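You operate a simulated robot arm through the tools that you are given. There is no shell and no other tool.

You run a simulated robot arm. Do the job below in one go: nothing can be reset, and whatever is moved stays where it is left.

JOB
Move the red divider to slot L2 and the blue one to L1, then rack both cases.
Fine: the black case stands between slots L1 and L2, the brown case between L2 and L3. Set down upright: black case, brown case.

It is judged by the outcome, as a careful person would: the job done as asked, and still so three seconds after it is handed in. It fails if anything else is knocked over, pushed out of place, dropped, spilled or broken.

ROBOT AND FRAMES
A 6-joint arm with a two-finger gripper, fixed in place. Base frame: the origin is at the foot of the arm, x ahead of it, y to its left, z up; the work surface is at about z = 0. Units: cm, degrees, N and s.
With the tool pointing down near the work surface it reaches from about 18 to 48 cm from the base axis. Its first joint turns from -66.0 to 66.0 degrees. Payload 1.76 kg.
The TCP is the grasp point between the finger pads, 2.9 cm short of the fingertips. In the tool frame z runs along the fingers and y along their closing line. The gripper opens to 8.2 cm; its body begins 5.8 cm behind the TCP.
Orientation is that of the tool frame in the base frame, as a unit quaternion [x, y, z, w]. With the fingers straight down and closing along the base's y, the tool's x points along the base's -x, its y along +y and its z along -z.

CONTROLS
- The arm moves only by the tool drive_tool. Its argument "moves" is one flat list of numbers, 6 for each row, row after row: the shift along the base's x, y, z in cm, then the turn, a rotation vector about the base's x, y, z in degrees. In form: [x, y, z, rx, ry, rz, x, y, z, rx, ry, rz, ...]. A call has 1 to 20 rows; each row is the pose to reach, as a shift and turn from the pose commanded when the call began. "jaw" is the finger opening in cm, from 0 to 8.2, set as the call begins (left out, the last holds). A row lasts 0.2 s, in which the tool goes at most 5 cm and 8.6 degrees; a call with a longer step from one row to the next is refused whole, and so is a gripper value outside its range. A pose out of reach is approached as far as the arm can. The call stops where the force on the tool passes 40 N (or 10 N more than at its start, if that is more) or the arm is blocked; 0.2 s more then pass. The fingers move at their own pace (about 20.35 cm/s each) and stop on an object; they squeeze with about 34 N. The grip force told is the motor's: it shows also when the fingers shut on nothing. Time passes only in rows, and 0.2 s behind the last, so rows that repeat a pose let the fingers close. The reply holds the time, the measured pose of the TCP, the force on the tool along the base axes, the opening and the grip force, in the units named above and with some noise, with the torque about the TCP (base axes, N m) and any sound that the robot's microphone picked up.
- Cameras (640 x 400 px; columns grow to the right, rows downward): "scene" is fixed at [6.4, 33.88, 42.72]; the picture's right is [-0.67, -0.74, 0.00], its down [-0.42, 0.38, -0.83] and it looks along [0.61, -0.55, -0.56] (base axes); focal length 266 px, centre (320, 200). "wrist" rides on the gripper at [7.9, 0.4, -8.9] in the tool frame; the picture's right is [-0.05, 1.00, 0.00], its down [-0.71, -0.04, -0.71] and it looks along [-0.71, -0.04, 0.71] (tool axes); focal length 256 px, centre (320, 200). There is no depth. A picture from a camera that has moved, and an enlarged one, comes with that camera's place and axes in the base frame and with its lens.
- get_image(camera): a new picture of that camera. No time passes.
- enlarge(camera, box): a new picture of the part [left, top, right, bottom] of that camera's present view, enlarged. No time passes.
- close_job(): hands the job in; it is judged then, once.

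Places have to be worked out from the pictures, the camera data and where the tool is seen. Open the gripper and draw the arm clear of the work before you hand the job in, unless the task says otherwise.

The tools are called after "Call:" as a command line: name --argument value ..., lists and objects as JSON in quotes. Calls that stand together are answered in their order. drive_tool: Moves the arm, as the interface text tells. Its arguments: {"type":"object","properties":{"moves":{"type":"array","items":{"type":"number"}},"jaw":{"type":"number"}},"required":["moves"]} The other tools are called the same way: get_image (camera) takes a picture; enlarge (camera, box) takes an enlarged picture of a part of a camera's view; close_job () hands the job in.

At the start:

```text
t: 0.0
tool_pos: [27.52, 21.58, 25.63]
orientation: [-0.001, 1.0, 0.001, 0.0]
force: [0.2, -0.4, 0.0]
ft_torque: [-0.01, -0.01, 0.0]
finger_gap: 8.2
grip_force: 0.0
```

scene: 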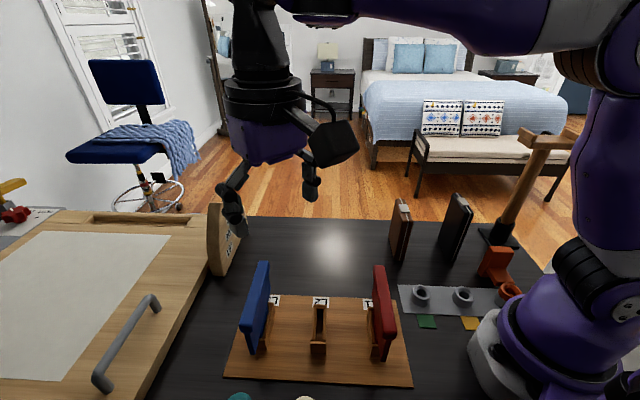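
wrist: 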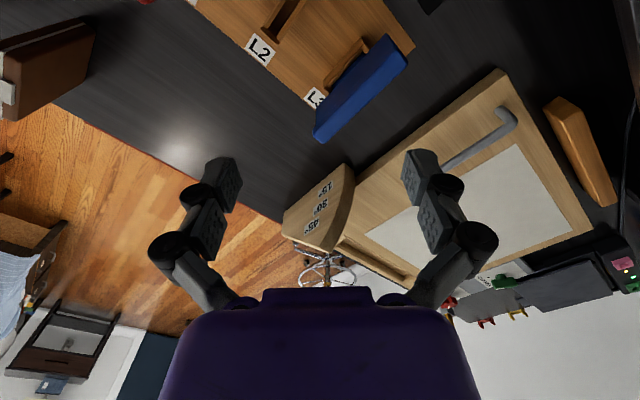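

I start by looking closer at the rack and the cases in the scene view.

Call:
enlarge --camera "scene" --box '[210, 240, 430, 400]'

Call:
enlarge --camera "scene" --box '[370, 160, 550, 340]'

Call:
enlarge --camera "wrist" --box '[180, 0, 440, 160]'

```text
2.50 times, centred on (320, 320) of scene
camera zoom: at [6.4, 33.88, 42.72], right [-0.67, -0.74, 0.0], down [-0.42, 0.38, -0.83], along [0.61, -0.55, -0.56], focal length 665 px, centre (320, -100)
```

zoom: 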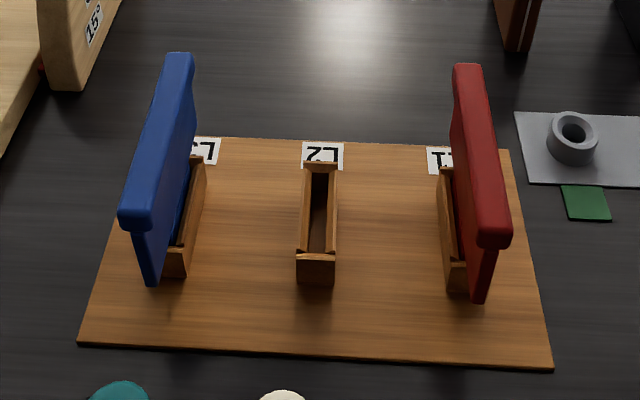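

```text
2.22 times, centred on (460, 250) of scene
camera zoom: at [6.4, 33.88, 42.72], right [-0.67, -0.74, 0.0], down [-0.42, 0.38, -0.83], along [0.61, -0.55, -0.56], focal length 591 px, centre (9, 89)
```

zoom: 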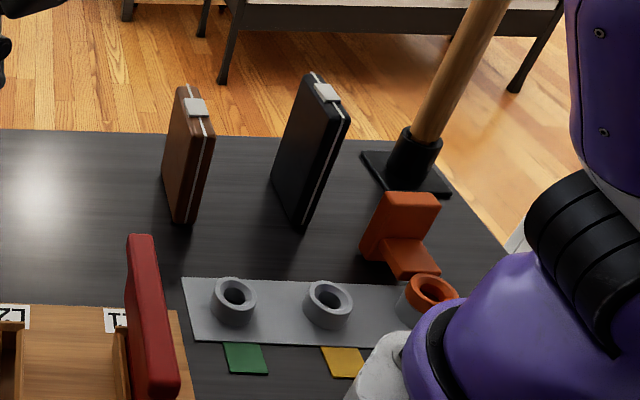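

```text
2.46 times, centred on (310, 80) of wrist
camera zoom: at [19.56, 21.89, 34.62], right [0.05, 1.0, 0.0], down [0.71, -0.04, 0.71], along [0.71, -0.04, -0.71], focal length 630 px, centre (345, 495)
```

zoom: 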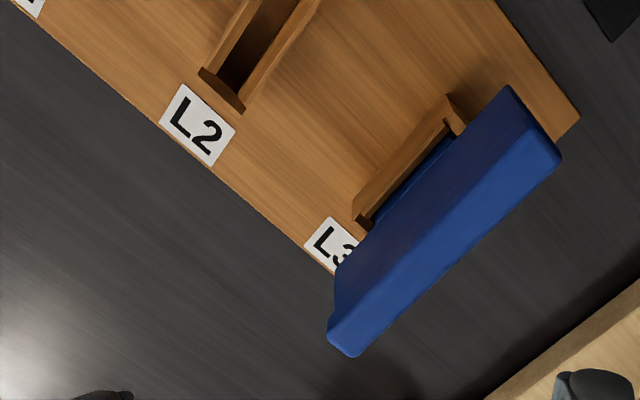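

The rack lies turned about 45° with blue in L3, L2 empty and red in L1; both cases stand on the far side, right of the rack. I turn the tool -45° about z and back off upward, to get a wrist view in line with the rack.

Call:
drive_tool --moves '[-1.5, 0.5, 0.4, 0, 0, -7.5, -3, 1, 0.8, 0, 0, -15, -4.5, 1.5, 1.2, 0, 0, -22.5, -6, 2, 1.6, 0, 0, -30, -7.5, 2.5, 2, 0, 0, -37.5, -9, 3, 2.4, 0, 0, -45]' --jaw 8.2

Call:
get_image --camera "wrist"

Call:
get_image --camera "scene"

```text
t: 1.4
tool_pos: [18.38, 24.62, 27.99]
orientation: [0.382, 0.924, -0.001, -0.001]
force: [-0.2, 0.3, 0.2]
ft_torque: [-0.02, -0.02, 0.02]
finger_gap: 8.17
grip_force: 0.0
```

```text
taken
camera wrist: at [13.17, 30.53, 36.98], right [0.74, 0.67, 0.0], down [0.47, -0.53, 0.71], along [0.47, -0.53, -0.71], focal length 256 px, centre (320, 200)
```

wrist: 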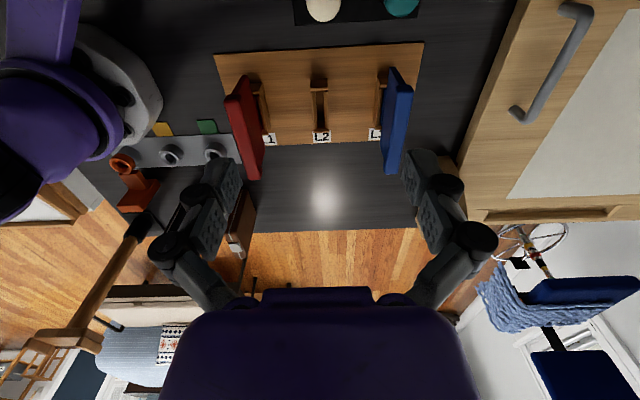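

```text
taken
```

scene: 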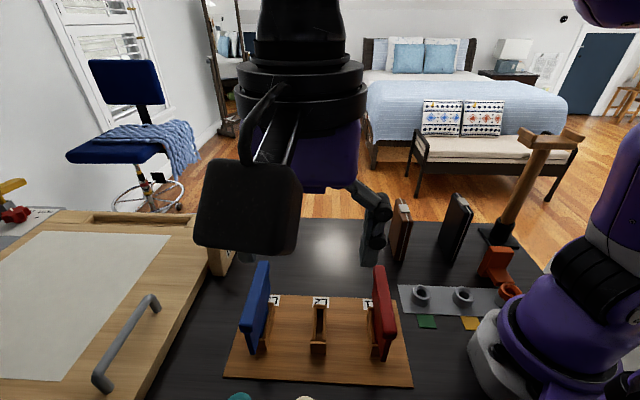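

The wrist view now shows the whole rack upside down. I enlarge it to measure the slots and the dividers.

Call:
enlarge --camera "wrist" --box '[200, 30, 440, 180]'

Call:
enlarge --camera "wrist" --box '[100, 100, 300, 280]'

Call:
enlarge --camera "wrist" --box '[260, 0, 440, 60]'

```text
2.67 times, centred on (320, 105) of wrist
camera zoom: at [13.17, 30.53, 36.98], right [0.74, 0.67, 0.0], down [0.47, -0.53, 0.71], along [0.47, -0.53, -0.71], focal length 683 px, centre (320, 453)
```

zoom: 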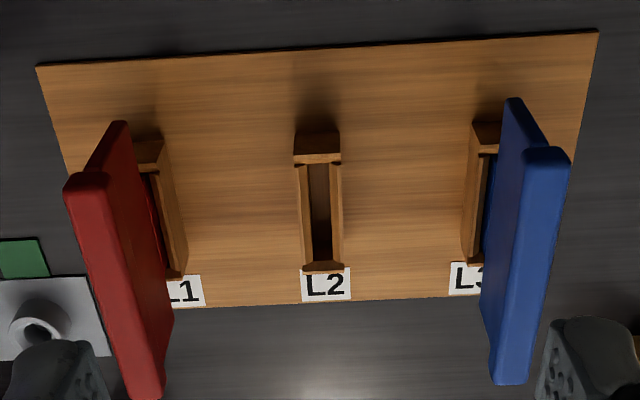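

```text
2.22 times, centred on (200, 190) of wrist
camera zoom: at [13.17, 30.53, 36.98], right [0.74, 0.67, 0.0], down [0.47, -0.53, 0.71], along [0.47, -0.53, -0.71], focal length 569 px, centre (587, 222)
```

zoom: 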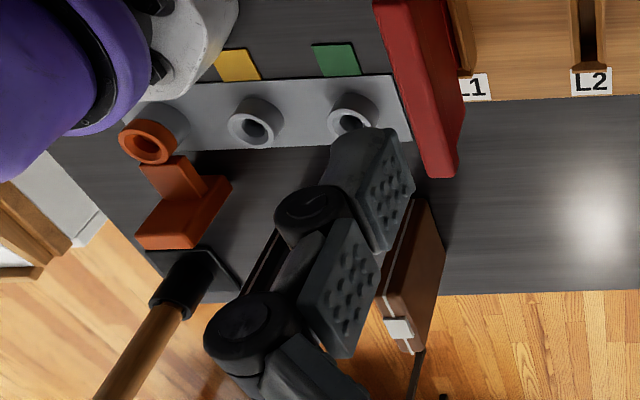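

```text
3.56 times, centred on (350, 30) of wrist
camera zoom: at [13.17, 30.53, 36.98], right [0.74, 0.67, 0.0], down [0.47, -0.53, 0.71], along [0.47, -0.53, -0.71], focal length 910 px, centre (213, 804)
```

zoom: 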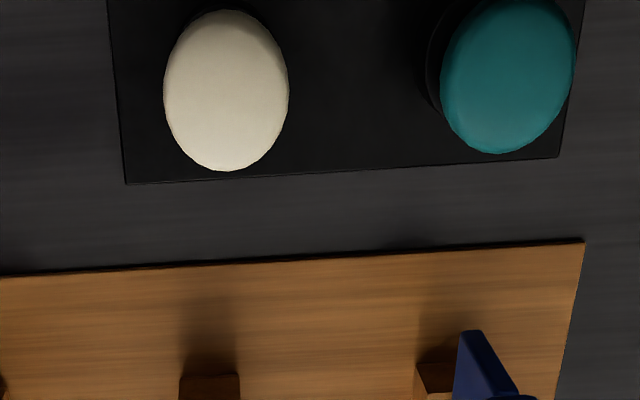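

I need finer detail of the holders and the shape of the dividers, so I enlarge each more strongly.

Call:
enlarge --camera "wrist" --box '[215, 65, 295, 185]'

Call:
enlarge --camera "wrist" --box '[355, 55, 435, 180]'

Call:
enlarge --camera "scene" --box '[340, 255, 420, 375]'

Call:
enlarge --camera "scene" --box '[230, 250, 310, 370]'

```text
3.33 times, centred on (255, 125) of wrist
camera zoom: at [13.17, 30.53, 36.98], right [0.74, 0.67, 0.0], down [0.47, -0.53, 0.71], along [0.47, -0.53, -0.71], focal length 853 px, centre (537, 450)
```

zoom: 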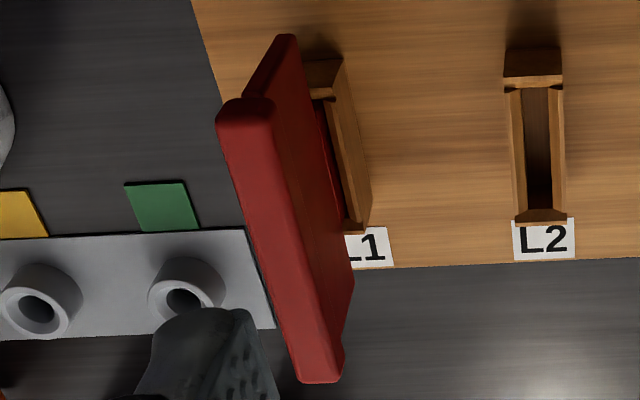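

```text
3.20 times, centred on (395, 118) of wrist
camera zoom: at [13.17, 30.53, 36.98], right [0.74, 0.67, 0.0], down [0.47, -0.53, 0.71], along [0.47, -0.53, -0.71], focal length 819 px, centre (80, 464)
```

zoom: 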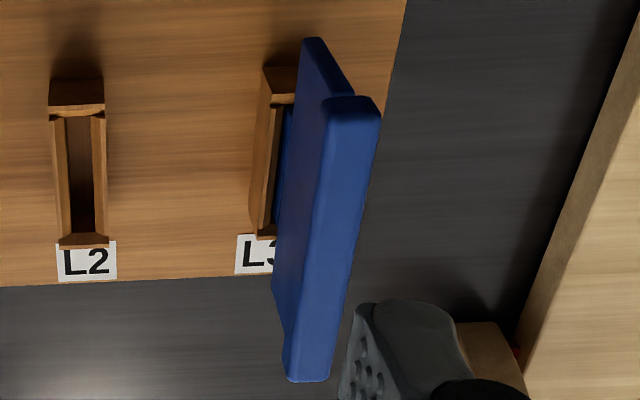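

```text
3.33 times, centred on (380, 315) of scene
camera zoom: at [6.4, 33.88, 42.72], right [-0.67, -0.74, 0.0], down [-0.42, 0.38, -0.83], along [0.61, -0.55, -0.56], focal length 887 px, centre (120, -183)
```

zoom: 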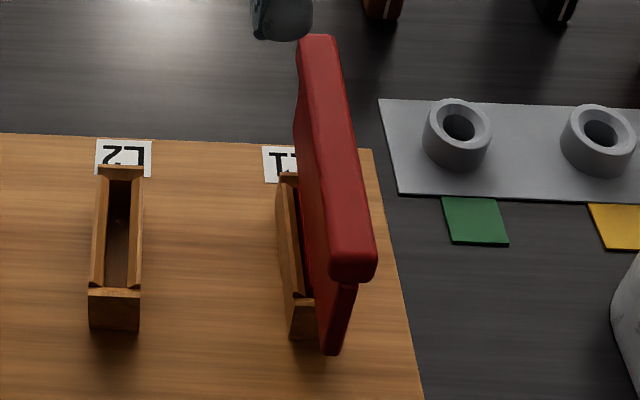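

```text
3.33 times, centred on (270, 310) of scene
camera zoom: at [6.4, 33.88, 42.72], right [-0.67, -0.74, 0.0], down [-0.42, 0.38, -0.83], along [0.61, -0.55, -0.56], focal length 887 px, centre (487, -167)
```

zoom: 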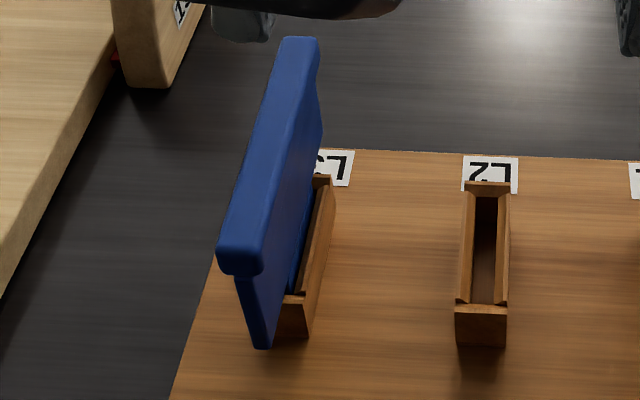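

Measured in rack coordinates, the slots are 9.0 cm apart: L1 at about (17.6, 12.0), L2 at (23.9, 18.4), L3 at (30.3, 24.8). Rims are at z≈3.7, and the divider tops are at z≈10.6 with 1.7 cm thick bars. I go above red at z=20 to check alignment.

Call:
drive_tool --moves '[-0.23, -3.14, -2, 0, 0, 0, -0.46, -6.28, -4, 0, 0, 0, -0.69, -9.42, -6, 0, 0, 0, -0.91, -12.56, -8, 0, 0, 0]'

Call:
get_image --camera "wrist"

Call:
get_image --camera "scene"

```text
t: 2.4
tool_pos: [17.35, 12.13, 19.94]
orientation: [0.381, 0.925, 0.0, 0.001]
force: [1.1, 0.5, 0.1]
ft_torque: [-0.02, 0.0, -0.02]
finger_gap: 8.18
grip_force: 0.0
```

```text
taken
camera wrist: at [12.1, 17.93, 28.97], right [0.74, 0.67, 0.0], down [0.47, -0.53, 0.71], along [0.47, -0.53, -0.71], focal length 256 px, centre (320, 200)
```

wrist: 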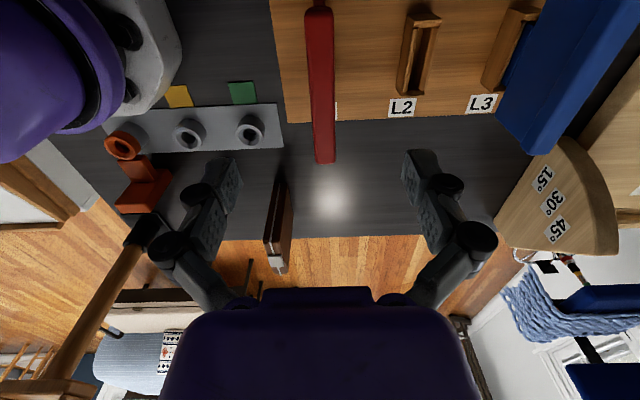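

```text
taken
```

scene: 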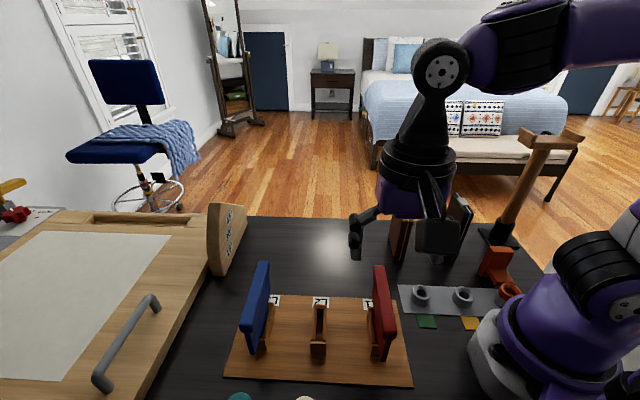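

Measured pose lags the command by ~0.25 cm; I hold for a moment to see whether it settles, and enlarge the view of red.

Call:
drive_tool --moves '[0, 0, 0, 0, 0, 0, 0, 0, 0, 0, 0, 0]'

Call:
enlarge --camera "wrist" --box '[260, 0, 440, 170]'

```text
t: 3.0
tool_pos: [17.32, 12.02, 19.94]
orientation: [0.382, 0.924, 0.0, 0.0]
force: [0.0, 0.4, 0.0]
ft_torque: [-0.03, 0.0, 0.04]
finger_gap: 8.2
grip_force: 0.0
```

```text
2.35 times, centred on (350, 85) of wrist
camera zoom: at [12.12, 17.96, 28.99], right [0.74, 0.67, 0.0], down [0.47, -0.53, 0.71], along [0.47, -0.53, -0.71], focal length 602 px, centre (249, 471)
```

zoom: 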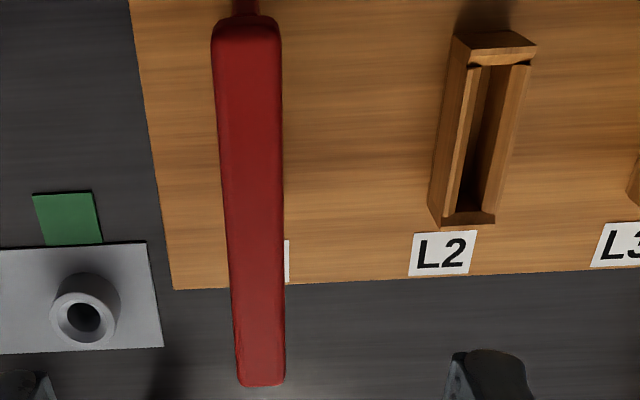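

Red's bar is centred at s≈20.98 and aligned at 45°, so the TCP should go to about (17.73, 11.93). I descend to z≈11.5 with open jaws straddling the bar, then check.

Call:
drive_tool --moves '[0.36, -0.12, -2.5, 0, 0, 0, 0.36, -0.12, -5, 0, 0, 0, 0.36, -0.12, -7, 0, 0, 0, 0.36, -0.12, -8.5, 0, 0, 0, 0.36, -0.12, -8.5, 0, 0, 0]'

Call:
get_image --camera "wrist"

Call:
enlarge --camera "scene" --box '[320, 200, 480, 380]'

```text
t: 4.2
tool_pos: [17.73, 12.08, 11.52]
orientation: [0.383, 0.924, 0.0, -0.001]
force: [0.2, 0.5, 0.3]
ft_torque: [-0.01, -0.03, -0.03]
finger_gap: 8.19
grip_force: 0.1
```

```text
taken
camera wrist: at [12.47, 17.87, 20.55], right [0.74, 0.67, 0.0], down [0.47, -0.53, 0.71], along [0.47, -0.53, -0.71], focal length 256 px, centre (320, 200)
```

wrist: 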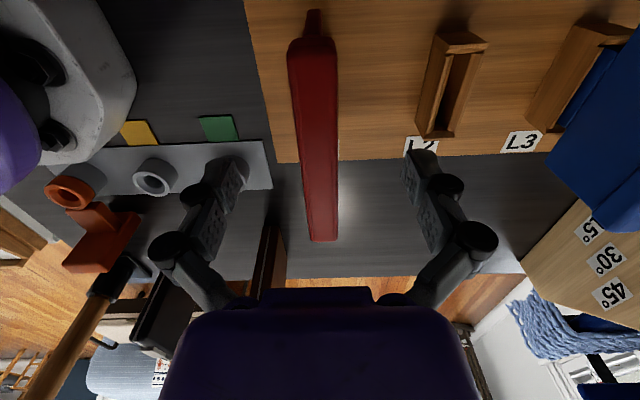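

```text
2.22 times, centred on (400, 290) of scene
camera zoom: at [6.4, 33.88, 42.72], right [-0.67, -0.74, 0.0], down [-0.42, 0.38, -0.83], along [0.61, -0.55, -0.56], focal length 591 px, centre (142, 0)
```

zoom: 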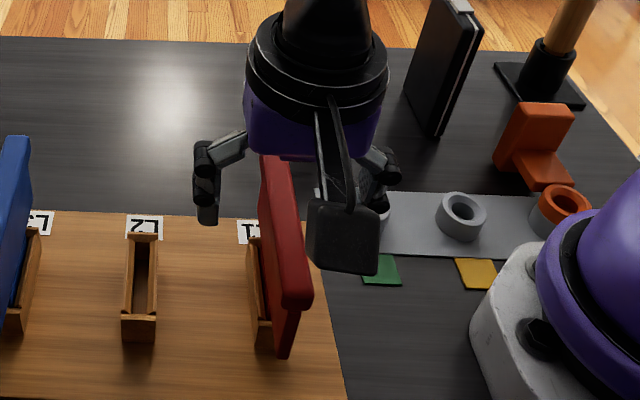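

The bar is centred between the fingers (offset < 0.1 cm). I descend to TCP z≈9.8, at the bar's mid-height, with jaws still open.

Call:
drive_tool --moves '[-0.04, -0.06, -0.9, 0, 0, 0, -0.04, -0.06, -1.75, 0, 0, 0, -0.04, -0.06, -1.75, 0, 0, 0]'

Call:
drive_tool --moves '[0, 0, 0, 0, 0, 0, 0, 0, 0, 0, 0, 0, 0, 0, 0, 0, 0, 0, 0, 0, 0, 0, 0, 0]' --jaw 0.5

Call:
get_image --camera "wrist"

```text
t: 5.0
tool_pos: [17.8, 11.91, 9.77]
orientation: [0.382, 0.924, 0.0, 0.001]
force: [0.3, -0.3, -0.2]
ft_torque: [0.02, 0.03, -0.02]
finger_gap: 8.21
grip_force: 0.0
```

```text
t: 6.0
tool_pos: [17.75, 12.0, 9.86]
orientation: [0.383, 0.924, 0.0, 0.001]
force: [1.2, 0.7, 3.5]
ft_torque: [0.04, -0.16, 0.01]
finger_gap: 1.54
grip_force: 33.7
```

```text
taken
camera wrist: at [12.54, 17.76, 18.78], right [0.74, 0.67, 0.0], down [0.47, -0.53, 0.71], along [0.47, -0.53, -0.71], focal length 256 px, centre (320, 200)
```

wrist: 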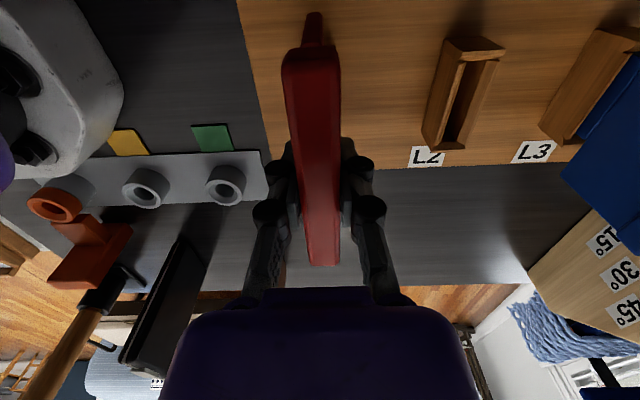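

Gripped at 1.54 cm with 34 N. I lift slowly, 5 cm straight up, to draw the tab out of L1.

Call:
drive_tool --moves '[0, 0, 0.4, 0, 0, 0, 0, 0, 0.9, 0, 0, 0, 0, 0, 1.5, 0, 0, 0, 0, 0, 2.2, 0, 0, 0, 0, 0, 3, 0, 0, 0, 0, 0, 4, 0, 0, 0, 0, 0, 5, 0, 0, 0, 0, 0, 5, 0, 0, 0]'

Call:
get_image --camera "wrist"

Call:
enlarge --camera "scene" --box '[280, 200, 440, 380]'

```text
t: 7.8
tool_pos: [17.86, 11.78, 14.82]
orientation: [0.383, 0.924, 0.001, 0.0]
force: [-0.3, -0.3, -1.0]
ft_torque: [0.01, -0.01, -0.01]
finger_gap: 1.55
grip_force: 34.0
```

```text
taken
camera wrist: at [12.68, 17.68, 23.8], right [0.74, 0.67, 0.0], down [0.47, -0.53, 0.71], along [0.47, -0.53, -0.71], focal length 256 px, centre (320, 200)
```

wrist: 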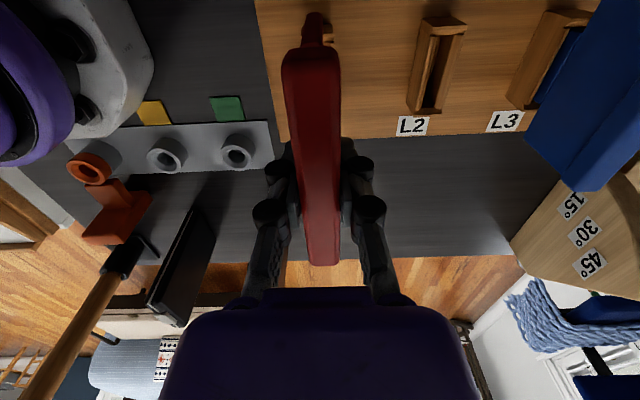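

```text
2.22 times, centred on (360, 290) of scene
camera zoom: at [6.4, 33.88, 42.72], right [-0.67, -0.74, 0.0], down [-0.42, 0.38, -0.83], along [0.61, -0.55, -0.56], focal length 591 px, centre (231, 0)
```

zoom: 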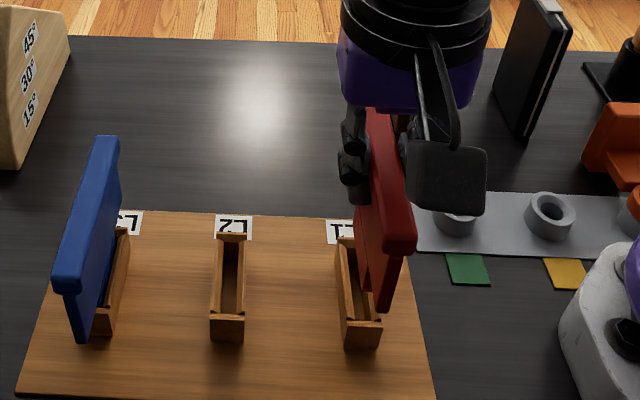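

The divider is held and clear of the force range; I zoom in to see the tab's lower edge relative to the slots.

Call:
enlarge --camera "scene" --box '[355, 240, 415, 340]'

Call:
enlarge --camera "wrist" --box '[270, 0, 480, 140]'

```text
4.00 times, centred on (385, 290) of scene
camera zoom: at [6.4, 33.88, 42.72], right [-0.67, -0.74, 0.0], down [-0.42, 0.38, -0.83], along [0.61, -0.55, -0.56], focal length 1064 px, centre (60, -160)
```

zoom: 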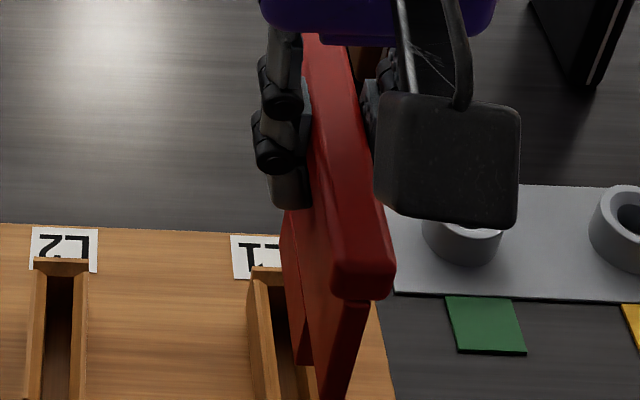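

```text
2.86 times, centred on (375, 70) of wrist
camera zoom: at [12.68, 17.68, 23.8], right [0.74, 0.67, 0.0], down [0.47, -0.53, 0.71], along [0.47, -0.53, -0.71], focal length 731 px, centre (163, 571)
```

zoom: 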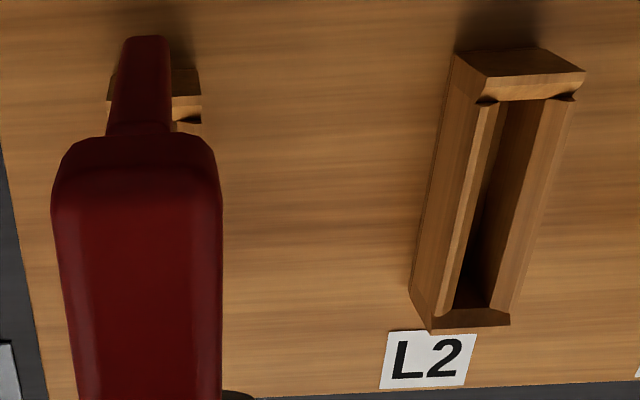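

The tab is out of L1, and the slot walls are chamfered inside, which helps insertion. I carry red along the rack by ~8.9 cm to hover above L2, then check alignment.

Call:
drive_tool --moves '[1, 1, 0, 0, 0, 0, 2.5, 2.5, 0, 0, 0, 0, 4, 4, 0, 0, 0, 0, 5.3, 5.3, 0, 0, 0, 0, 6.3, 6.3, 0, 0, 0, 0, 6.3, 6.3, 0, 0, 0, 0, 6.3, 6.3, 0, 0, 0, 0]'

Call:
enlarge --camera "wrist" --box '[240, 0, 400, 100]'

Call:
enlarge --camera "scene" --box '[260, 220, 400, 370]'

```text
t: 9.4
tool_pos: [24.12, 18.21, 14.91]
orientation: [0.382, 0.924, 0.0, 0.001]
force: [0.2, 1.4, -1.1]
ft_torque: [0.0, 0.01, 0.0]
finger_gap: 1.56
grip_force: 34.2
```

```text
4.00 times, centred on (320, 50) of wrist
camera zoom: at [18.89, 23.99, 23.88], right [0.74, 0.67, 0.0], down [0.47, -0.53, 0.71], along [0.47, -0.53, -0.71], focal length 1024 px, centre (320, 800)
```

zoom: 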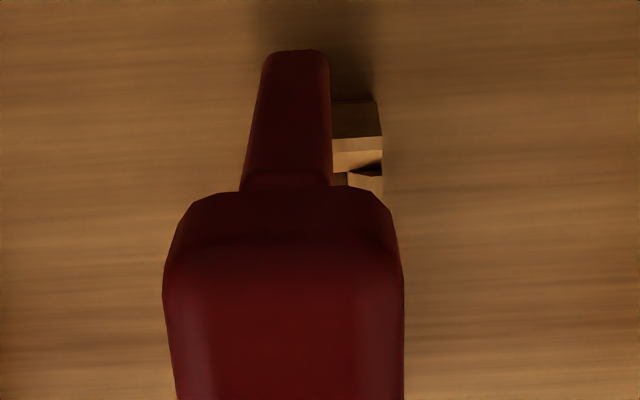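

```text
2.67 times, centred on (330, 295) of scene
camera zoom: at [6.4, 33.88, 42.72], right [-0.67, -0.74, 0.0], down [-0.42, 0.38, -0.83], along [0.61, -0.55, -0.56], focal length 710 px, centre (293, -53)
```

zoom: 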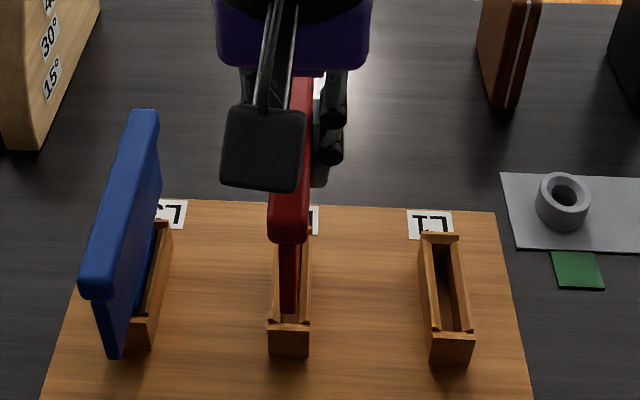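

Slot L2 centre reads s≈29.95 and the held panel s≈29.88, with p about +0.1 from where it sat; I correct slightly, lower 1.6 cm to just above the rim, and look again.

Call:
drive_tool --moves '[0, 0.07, -0.5, 0, 0, 0, 0, 0.07, -1, 0, 0, 0, 0, 0.07, -1.6, 0, 0, 0, 0, 0.07, -1.6, 0, 0, 0, 0, 0.07, -1.6, 0, 0, 0]'

Call:
enlarge --camera "wrist" --box '[240, 0, 400, 100]'

Call:
enlarge --camera "scene" --box '[270, 260, 370, 370]'

```text
t: 10.6
tool_pos: [24.02, 18.19, 13.33]
orientation: [0.383, 0.924, 0.0, 0.0]
force: [0.2, -0.3, 0.0]
ft_torque: [0.0, -0.02, -0.06]
finger_gap: 1.54
grip_force: 33.9
```

```text
4.00 times, centred on (320, 50) of wrist
camera zoom: at [18.82, 23.98, 22.22], right [0.74, 0.67, 0.0], down [0.47, -0.53, 0.71], along [0.47, -0.53, -0.71], focal length 1024 px, centre (320, 800)
```

zoom: 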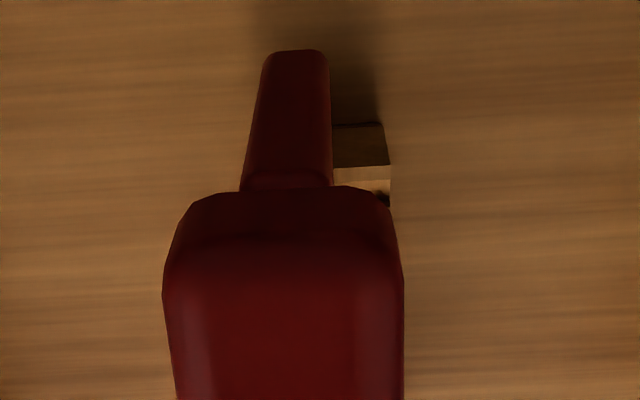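

```text
3.64 times, centred on (320, 315) of scene
camera zoom: at [6.4, 33.88, 42.72], right [-0.67, -0.74, 0.0], down [-0.42, 0.38, -0.83], along [0.61, -0.55, -0.56], focal length 968 px, centre (320, -218)
```

zoom: 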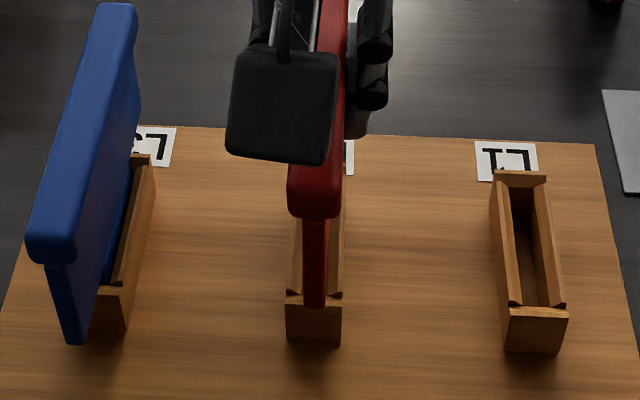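

Both views put the panel about 0.13 cm short of the slot centre along the rack. I correct that and lower another 1.5 cm, watching the forces.

Call:
drive_tool --moves '[0.05, 0.12, 0, 0, 0, 0, 0.05, 0.12, -0.4, 0, 0, 0, 0.05, 0.12, -0.8, 0, 0, 0, 0.05, 0.12, -1.2, 0, 0, 0, 0.05, 0.12, -1.5, 0, 0, 0, 0.05, 0.12, -1.5, 0, 0, 0]'

Call:
enlarge --camera "wrist" --box '[240, 0, 400, 100]'

Call:
enlarge --camera "scene" --box '[270, 260, 370, 370]'

```text
t: 12.0
tool_pos: [24.17, 18.22, 11.69]
orientation: [0.382, 0.924, 0.0, -0.001]
force: [0.5, 0.2, -0.7]
ft_torque: [-0.01, 0.01, -0.01]
finger_gap: 1.54
grip_force: 33.7
```

```text
4.00 times, centred on (320, 50) of wrist
camera zoom: at [18.91, 24.14, 20.66], right [0.74, 0.67, 0.0], down [0.47, -0.53, 0.71], along [0.47, -0.53, -0.71], focal length 1024 px, centre (320, 800)
```

zoom: 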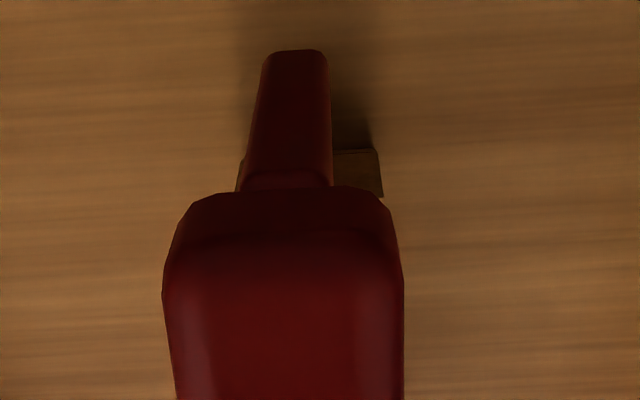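

```text
3.64 times, centred on (320, 315) of scene
camera zoom: at [6.4, 33.88, 42.72], right [-0.67, -0.74, 0.0], down [-0.42, 0.38, -0.83], along [0.61, -0.55, -0.56], focal length 968 px, centre (320, -218)
```

zoom: 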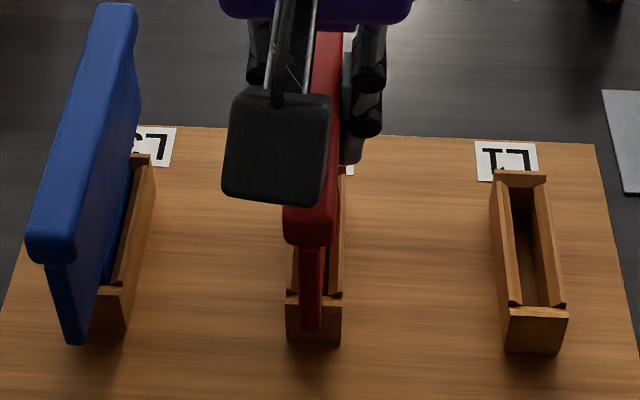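

Now both views agree: panel s=29.99 against slot 30.01, no contact force. I lower the remaining 1.8 cm in small steps.

Call:
drive_tool --moves '[0, 0, -0.3, 0, 0, 0, 0, 0, -0.6, 0, 0, 0, 0, 0, -0.9, 0, 0, 0, 0, 0, -1.2, 0, 0, 0, 0, 0, -1.5, 0, 0, 0, 0, 0, -1.75, 0, 0, 0, 0, 0, -1.75, 0, 0, 0]'

Call:
enlarge --camera "scene" --box '[270, 260, 370, 370]'

```text
t: 13.6
tool_pos: [24.23, 18.25, 9.88]
orientation: [0.382, 0.924, -0.001, 0.0]
force: [-0.4, 0.7, -0.9]
ft_torque: [0.04, 0.01, 0.04]
finger_gap: 1.56
grip_force: 33.9
```

```text
3.64 times, centred on (320, 315) of scene
camera zoom: at [6.4, 33.88, 42.72], right [-0.67, -0.74, 0.0], down [-0.42, 0.38, -0.83], along [0.61, -0.55, -0.56], focal length 968 px, centre (320, -218)
```

zoom: 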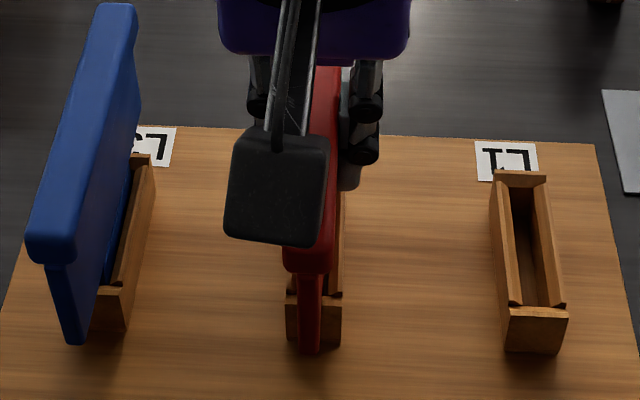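

Red is in L2 down to the same height as it sat before, with no side load yet. I ease down slightly until it touches bottom.

Call:
drive_tool --moves '[0, 0, -0.08, 0, 0, 0, 0, 0, -0.16, 0, 0, 0, 0, 0, -0.16, 0, 0, 0]'

```text
t: 14.4
tool_pos: [24.1, 18.34, 9.78]
orientation: [0.382, 0.924, -0.001, 0.0]
force: [-0.4, 0.6, -0.4]
ft_torque: [-0.03, 0.02, 0.02]
finger_gap: 1.54
grip_force: 34.0
```

Still nearly free; I ease down a bit more.

Call:
drive_tool --moves '[0, 0, -0.07, 0, 0, 0, 0, 0, -0.14, 0, 0, 0, 0, 0, -0.14, 0, 0, 0]'

Call:
enlarge --camera "scene" --box '[290, 300, 350, 360]'

```text
t: 15.2
tool_pos: [24.37, 18.46, 9.61]
orientation: [0.382, 0.924, 0.002, 0.0]
force: [-2.7, 0.5, 25.6]
ft_torque: [0.05, 0.22, 0.01]
finger_gap: 1.56
grip_force: 34.4
```

```text
6.67 times, centred on (320, 330) of scene
camera zoom: at [6.39, 33.87, 42.73], right [-0.67, -0.74, 0.0], down [-0.42, 0.38, -0.83], along [0.61, -0.55, -0.56], focal length 1774 px, centre (320, -667)
```

zoom: 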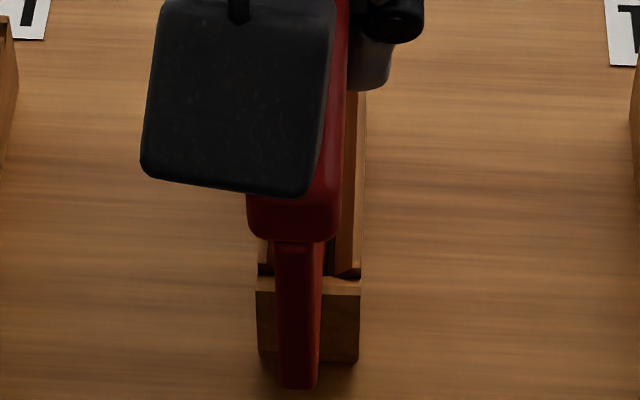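

Contact at 25 N: the divider is fully seated. I raise the command by 0.12 cm to unload it, then open the jaws to 4 cm.

Call:
drive_tool --moves '[0, 0, 0.12, 0, 0, 0, 0, 0, 0.12, 0, 0, 0]'

Call:
drive_tool --moves '[0, 0, 0, 0, 0, 0, 0, 0, 0, 0, 0, 0, 0, 0, 0, 0, 0, 0]' --jaw 4.0

Call:
get_image --camera "wrist"

```text
t: 15.8
tool_pos: [24.2, 18.4, 9.76]
orientation: [0.382, 0.924, 0.0, 0.0]
force: [-1.6, 3.4, 11.5]
ft_torque: [0.19, -0.04, 0.06]
finger_gap: 1.54
grip_force: 33.9
```

```text
t: 16.6
tool_pos: [24.38, 18.29, 9.74]
orientation: [0.382, 0.924, -0.001, 0.0]
force: [-0.2, -0.4, 0.4]
ft_torque: [0.03, -0.01, 0.01]
finger_gap: 3.99
grip_force: 0.1
```

```text
taken
camera wrist: at [18.97, 24.16, 18.71], right [0.74, 0.67, 0.0], down [0.47, -0.53, 0.71], along [0.47, -0.53, -0.71], focal length 256 px, centre (320, 200)
```

wrist: 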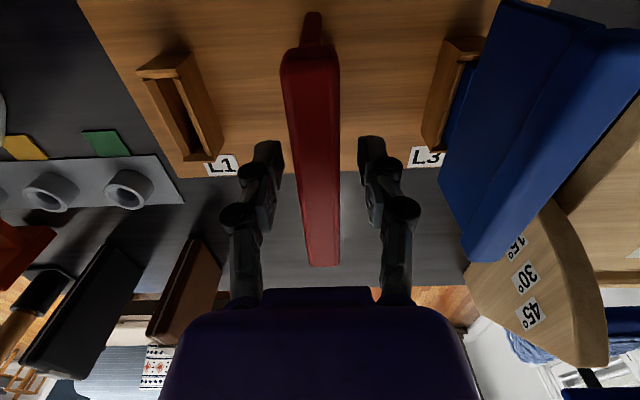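

Red stands free and upright in L2. I rise straight up 10 cm, then shift 9 cm along the rack to hover above blue in L3.

Call:
drive_tool --moves '[0, 0, 1, 0, 0, 0, 0, 0, 3, 0, 0, 0, 0, 0, 6, 0, 0, 0, 0, 0, 10, 0, 0, 0, 2.1, 2.1, 10, 0, 0, 0, 4.2, 4.2, 10, 0, 0, 0, 6.25, 6.25, 10, 0, 0, 0, 6.25, 6.25, 10, 0, 0, 0, 6.25, 6.25, 10, 0, 0, 0]' --jaw 4.0

Call:
get_image --camera "wrist"

Call:
get_image --camera "scene"

```text
t: 18.6
tool_pos: [30.61, 24.52, 19.89]
orientation: [0.382, 0.924, 0.0, 0.0]
force: [-0.1, -0.7, -0.3]
ft_torque: [-0.03, -0.02, 0.02]
finger_gap: 3.99
grip_force: 0.1
```

```text
taken
camera wrist: at [25.32, 30.36, 28.87], right [0.74, 0.67, 0.0], down [0.47, -0.53, 0.71], along [0.47, -0.53, -0.71], focal length 256 px, centre (320, 200)
```

wrist: 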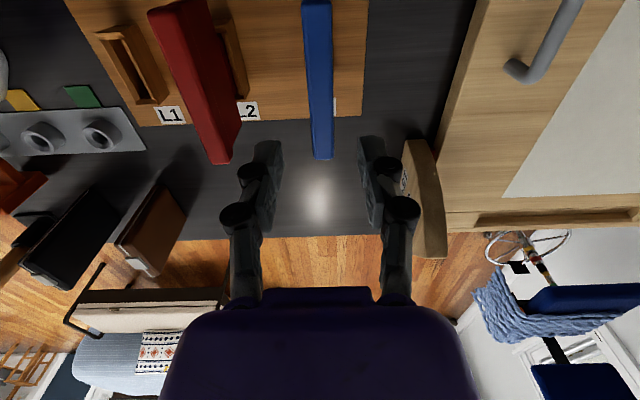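

```text
taken
```

scene: 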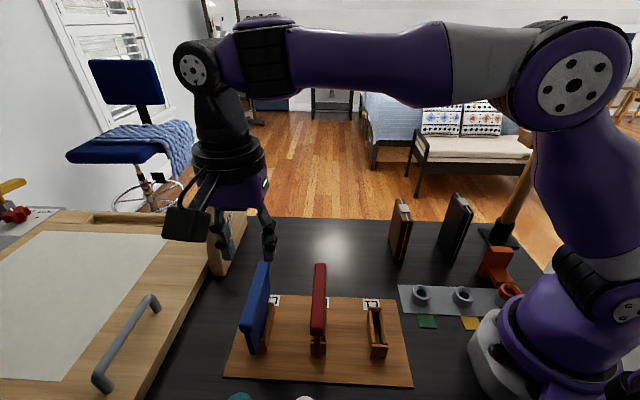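

Blue's bar is at s≈38.97 and centred under the gripper. I shift 0.3 cm along its length toward its middle and descend to TCP z≈9.8, with the jaws 4 cm apart straddling the bar.

Call:
drive_tool --moves '[-0.2, 0.2, -3, 0, 0, 0, -0.2, 0.2, -6, 0, 0, 0, -0.2, 0.2, -8, 0, 0, 0, -0.2, 0.2, -8, 0, 0, 0]'

Call:
get_image --camera "wrist"

```text
t: 19.6
tool_pos: [30.38, 24.65, 11.69]
orientation: [0.382, 0.924, 0.0, 0.0]
force: [0.4, 0.0, 0.2]
ft_torque: [0.0, -0.02, 0.04]
finger_gap: 3.99
grip_force: 0.1
```

```text
taken
camera wrist: at [25.13, 30.51, 20.79], right [0.74, 0.67, 0.0], down [0.47, -0.53, 0.71], along [0.47, -0.53, -0.71], focal length 256 px, centre (320, 200)
```

wrist: 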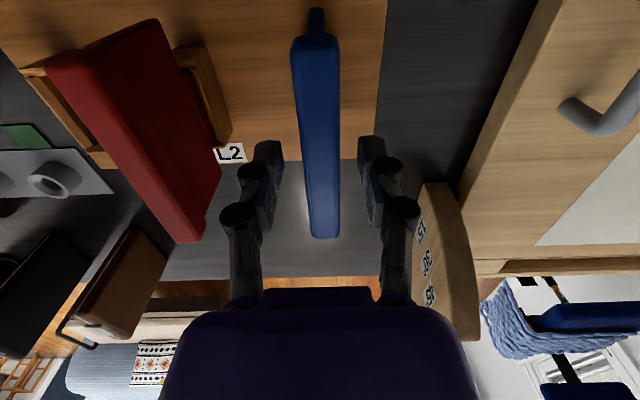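

Blue is centred between the fingers. I lower to z≈9.8 and close on it.

Call:
drive_tool --moves '[0, 0, -1, 0, 0, 0, 0, 0, -1.95, 0, 0, 0, 0, 0, -1.95, 0, 0, 0]'

Call:
drive_tool --moves '[0, 0, 0, 0, 0, 0, 0, 0, 0, 0, 0, 0, 0, 0, 0, 0, 0, 0]' --jaw 0.5

Call:
get_image --camera "wrist"

```text
t: 20.4
tool_pos: [30.21, 24.6, 9.81]
orientation: [0.383, 0.924, 0.0, 0.0]
force: [-0.1, 0.8, 1.0]
ft_torque: [0.02, 0.0, 0.0]
finger_gap: 4.03
grip_force: 0.1
```

```text
t: 21.2
tool_pos: [30.24, 24.76, 9.75]
orientation: [0.383, 0.924, -0.001, 0.0]
force: [1.1, 0.2, 2.8]
ft_torque: [-0.01, -0.02, -0.01]
finger_gap: 1.57
grip_force: 33.5
```

```text
taken
camera wrist: at [25.07, 30.53, 18.79], right [0.74, 0.67, 0.0], down [0.47, -0.53, 0.71], along [0.47, -0.53, -0.71], focal length 256 px, centre (320, 200)
```

wrist: 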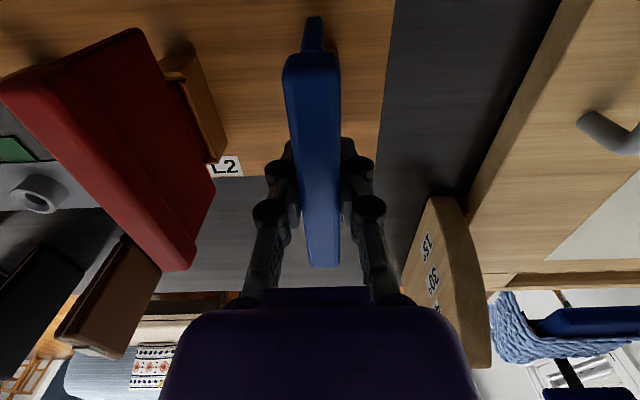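

Blue is gripped (1.57 cm, 34 N). I lift it straight up 12.5 cm so its tab clears red's top.

Call:
drive_tool --moves '[0, 0, 0.4, 0, 0, 0, 0, 0, 1, 0, 0, 0, 0, 0, 1.8, 0, 0, 0, 0, 0, 2.8, 0, 0, 0, 0, 0, 4.2, 0, 0, 0, 0, 0, 6.2, 0, 0, 0, 0, 0, 8.5, 0, 0, 0, 0, 0, 11, 0, 0, 0, 0, 0, 12.5, 0, 0, 0, 0, 0, 12.5, 0, 0, 0]'

Call:
get_image --camera "scene"

```text
t: 23.4
tool_pos: [30.28, 24.84, 22.32]
orientation: [0.382, 0.924, 0.0, 0.0]
force: [0.1, -0.4, 0.0]
ft_torque: [-0.02, -0.01, 0.0]
finger_gap: 1.55
grip_force: 34.2
```

```text
taken
```

scene: 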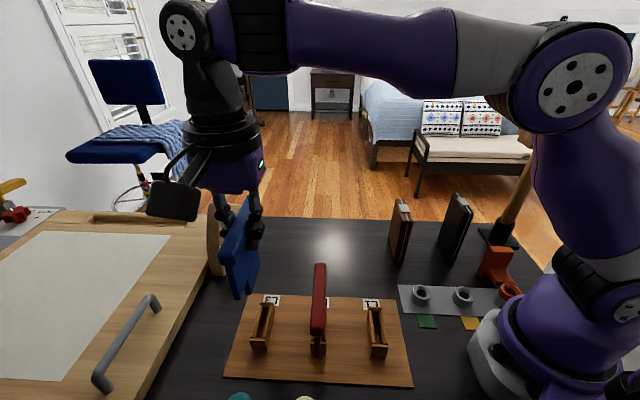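

Blue hangs clear. I carry it over red to above L1 at the same height, in 3 cm steps.

Call:
drive_tool --moves '[-1.2, -1.2, 0, 0, 0, 0, -3.2, -3.2, 0, 0, 0, 0, -5.4, -5.4, 0, 0, 0, 0, -7.6, -7.6, 0, 0, 0, 0, -9.8, -9.8, 0, 0, 0, 0, -11.6, -11.6, 0, 0, 0, 0, -12.67, -12.67, 0, 0, 0, 0, -12.67, -12.67, 0, 0, 0, 0, -12.67, -12.67, 0, 0, 0, 0]'

Call:
get_image --camera "wrist"

Call:
get_image --camera "scene"

```text
t: 25.4
tool_pos: [17.46, 12.17, 22.23]
orientation: [0.382, 0.924, 0.0, 0.0]
force: [-0.6, -0.2, -0.8]
ft_torque: [-0.01, 0.03, -0.01]
finger_gap: 1.56
grip_force: 33.5
```

```text
taken
camera wrist: at [12.16, 17.97, 31.27], right [0.74, 0.67, 0.0], down [0.47, -0.53, 0.71], along [0.47, -0.53, -0.71], focal length 256 px, centre (320, 200)
```

wrist: 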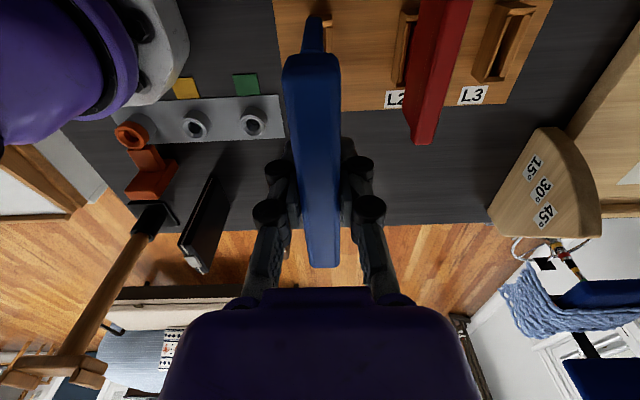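

```text
taken
```

scene: 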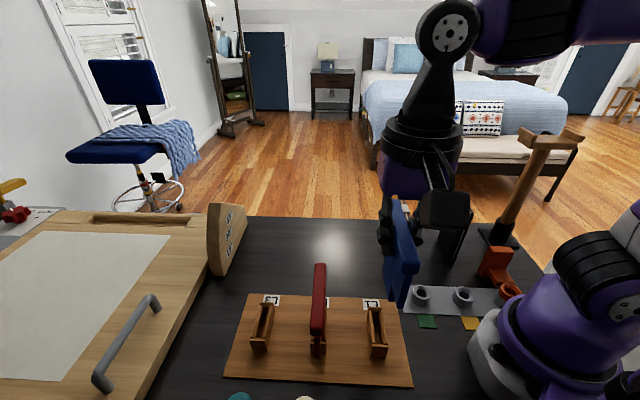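

Blue is above L1. I lower 8.5 cm to just above the slot and check alignment closely.

Call:
drive_tool --moves '[0, 0, -2, 0, 0, 0, 0, 0, -4, 0, 0, 0, 0, 0, -6, 0, 0, 0, 0, 0, -7.7, 0, 0, 0, 0, 0, -8.5, 0, 0, 0, 0, 0, -8.5, 0, 0, 0, 0, 0, -8.5, 0, 0, 0]'

Call:
enlarge --camera "wrist" --box '[240, 0, 400, 100]'

Call:
enlarge --camera "scene" --box '[330, 260, 430, 370]'

```text
t: 27.0
tool_pos: [17.6, 12.1, 13.71]
orientation: [0.382, 0.924, -0.001, 0.001]
force: [0.5, -0.9, -0.3]
ft_torque: [-0.01, 0.01, 0.02]
finger_gap: 1.58
grip_force: 34.1
```

```text
4.00 times, centred on (320, 50) of wrist
camera zoom: at [12.26, 17.95, 22.77], right [0.74, 0.67, 0.0], down [0.47, -0.53, 0.71], along [0.47, -0.53, -0.71], focal length 1024 px, centre (320, 800)
```

zoom: 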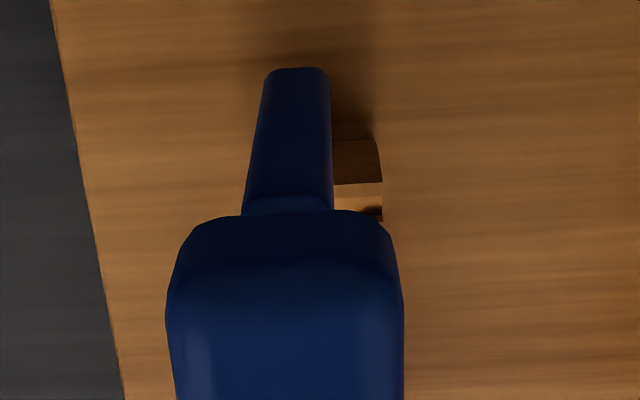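

```text
3.64 times, centred on (380, 315) of scene
camera zoom: at [6.4, 33.88, 42.72], right [-0.67, -0.74, 0.0], down [-0.42, 0.38, -0.83], along [0.61, -0.55, -0.56], focal length 968 px, centre (102, -218)
```

zoom: 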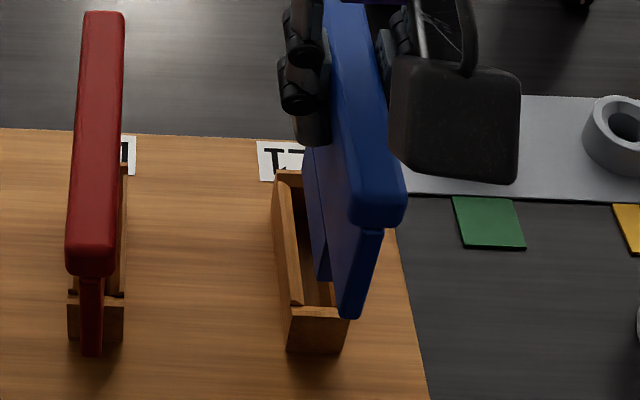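

Panel reads s=20.90, p=-1.54 against the slot's 20.97 and a resting p of about -1.40. I correct (+0.16, -0.05) and lower 1.8 cm, then recheck.

Call:
drive_tool --moves '[0.16, -0.05, 0, 0, 0, 0, 0.16, -0.05, -0.5, 0, 0, 0, 0.16, -0.05, -1, 0, 0, 0, 0.16, -0.05, -1.5, 0, 0, 0, 0.16, -0.05, -1.8, 0, 0, 0, 0.16, -0.05, -1.8, 0, 0, 0, 0.16, -0.05, -1.8, 0, 0, 0]'

Call:
enlarge --camera "wrist" --box '[240, 0, 400, 100]'

Call:
enlarge --camera "scene" --box '[330, 260, 430, 370]'

```text
t: 28.6
tool_pos: [17.83, 12.12, 11.91]
orientation: [0.383, 0.924, 0.0, 0.0]
force: [0.9, 0.5, -0.4]
ft_torque: [-0.01, 0.0, 0.01]
finger_gap: 1.56
grip_force: 34.1
```

```text
4.00 times, centred on (320, 50) of wrist
camera zoom: at [12.52, 17.93, 20.97], right [0.74, 0.67, 0.0], down [0.47, -0.53, 0.71], along [0.47, -0.53, -0.71], focal length 1024 px, centre (320, 800)
```

zoom: 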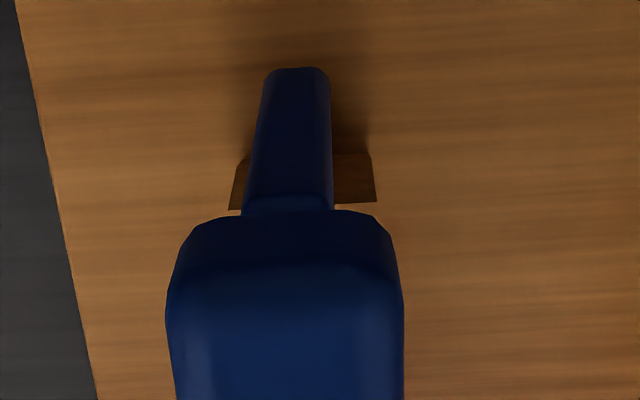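

```text
3.64 times, centred on (380, 315) of scene
camera zoom: at [6.4, 33.88, 42.72], right [-0.67, -0.74, 0.0], down [-0.42, 0.38, -0.83], along [0.61, -0.55, -0.56], focal length 968 px, centre (102, -218)
```

zoom: 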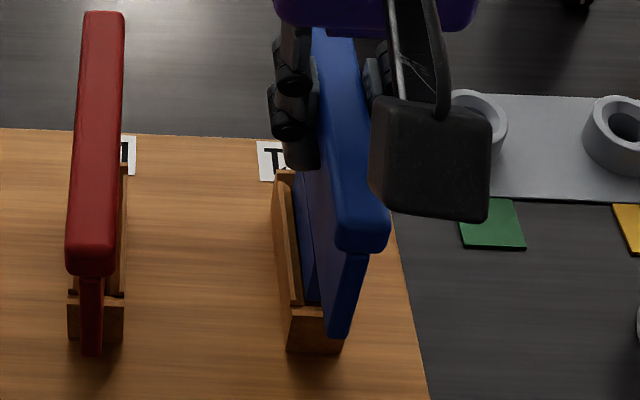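

Now the panel reads s=21.07 against 20.97, slightly too far. I shift back 0.06 on each axis and lower to z≈9.8 in small steps.

Call:
drive_tool --moves '[-0.07, -0.06, 0, 0, 0, 0, -0.07, -0.06, -0.3, 0, 0, 0, -0.07, -0.06, -0.6, 0, 0, 0, -0.07, -0.06, -0.9, 0, 0, 0, -0.07, -0.06, -1.2, 0, 0, 0, -0.07, -0.06, -1.5, 0, 0, 0, -0.07, -0.06, -1.8, 0, 0, 0, -0.07, -0.06, -2.1, 0, 0, 0, -0.07, -0.06, -2.1, 0, 0, 0]'

Call:
enlarge --camera "scene" --box '[330, 260, 430, 370]'

```text
t: 30.6
tool_pos: [17.72, 11.93, 9.88]
orientation: [0.383, 0.924, 0.001, 0.0]
force: [-0.4, 0.6, -1.1]
ft_torque: [0.0, 0.0, -0.03]
finger_gap: 1.55
grip_force: 33.7
```

```text
3.64 times, centred on (380, 315) of scene
camera zoom: at [6.4, 33.88, 42.72], right [-0.67, -0.74, 0.0], down [-0.42, 0.38, -0.83], along [0.61, -0.55, -0.56], focal length 968 px, centre (102, -218)
```

zoom: 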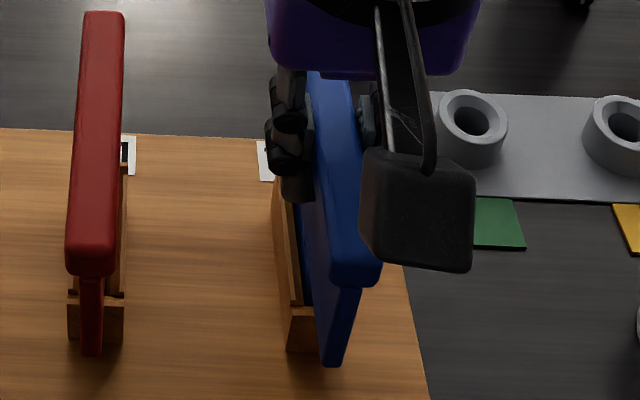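

It has gone in freely to z≈9.88. I ease it down the last bit until it seats.

Call:
drive_tool --moves '[0, 0, -0.08, 0, 0, 0, 0, 0, -0.16, 0, 0, 0, 0, 0, -0.16, 0, 0, 0]'

```text
t: 31.4
tool_pos: [17.74, 11.95, 9.74]
orientation: [0.382, 0.924, 0.001, 0.0]
force: [-1.0, 1.0, 5.7]
ft_torque: [0.03, 0.09, 0.02]
finger_gap: 1.55
grip_force: 33.8
```

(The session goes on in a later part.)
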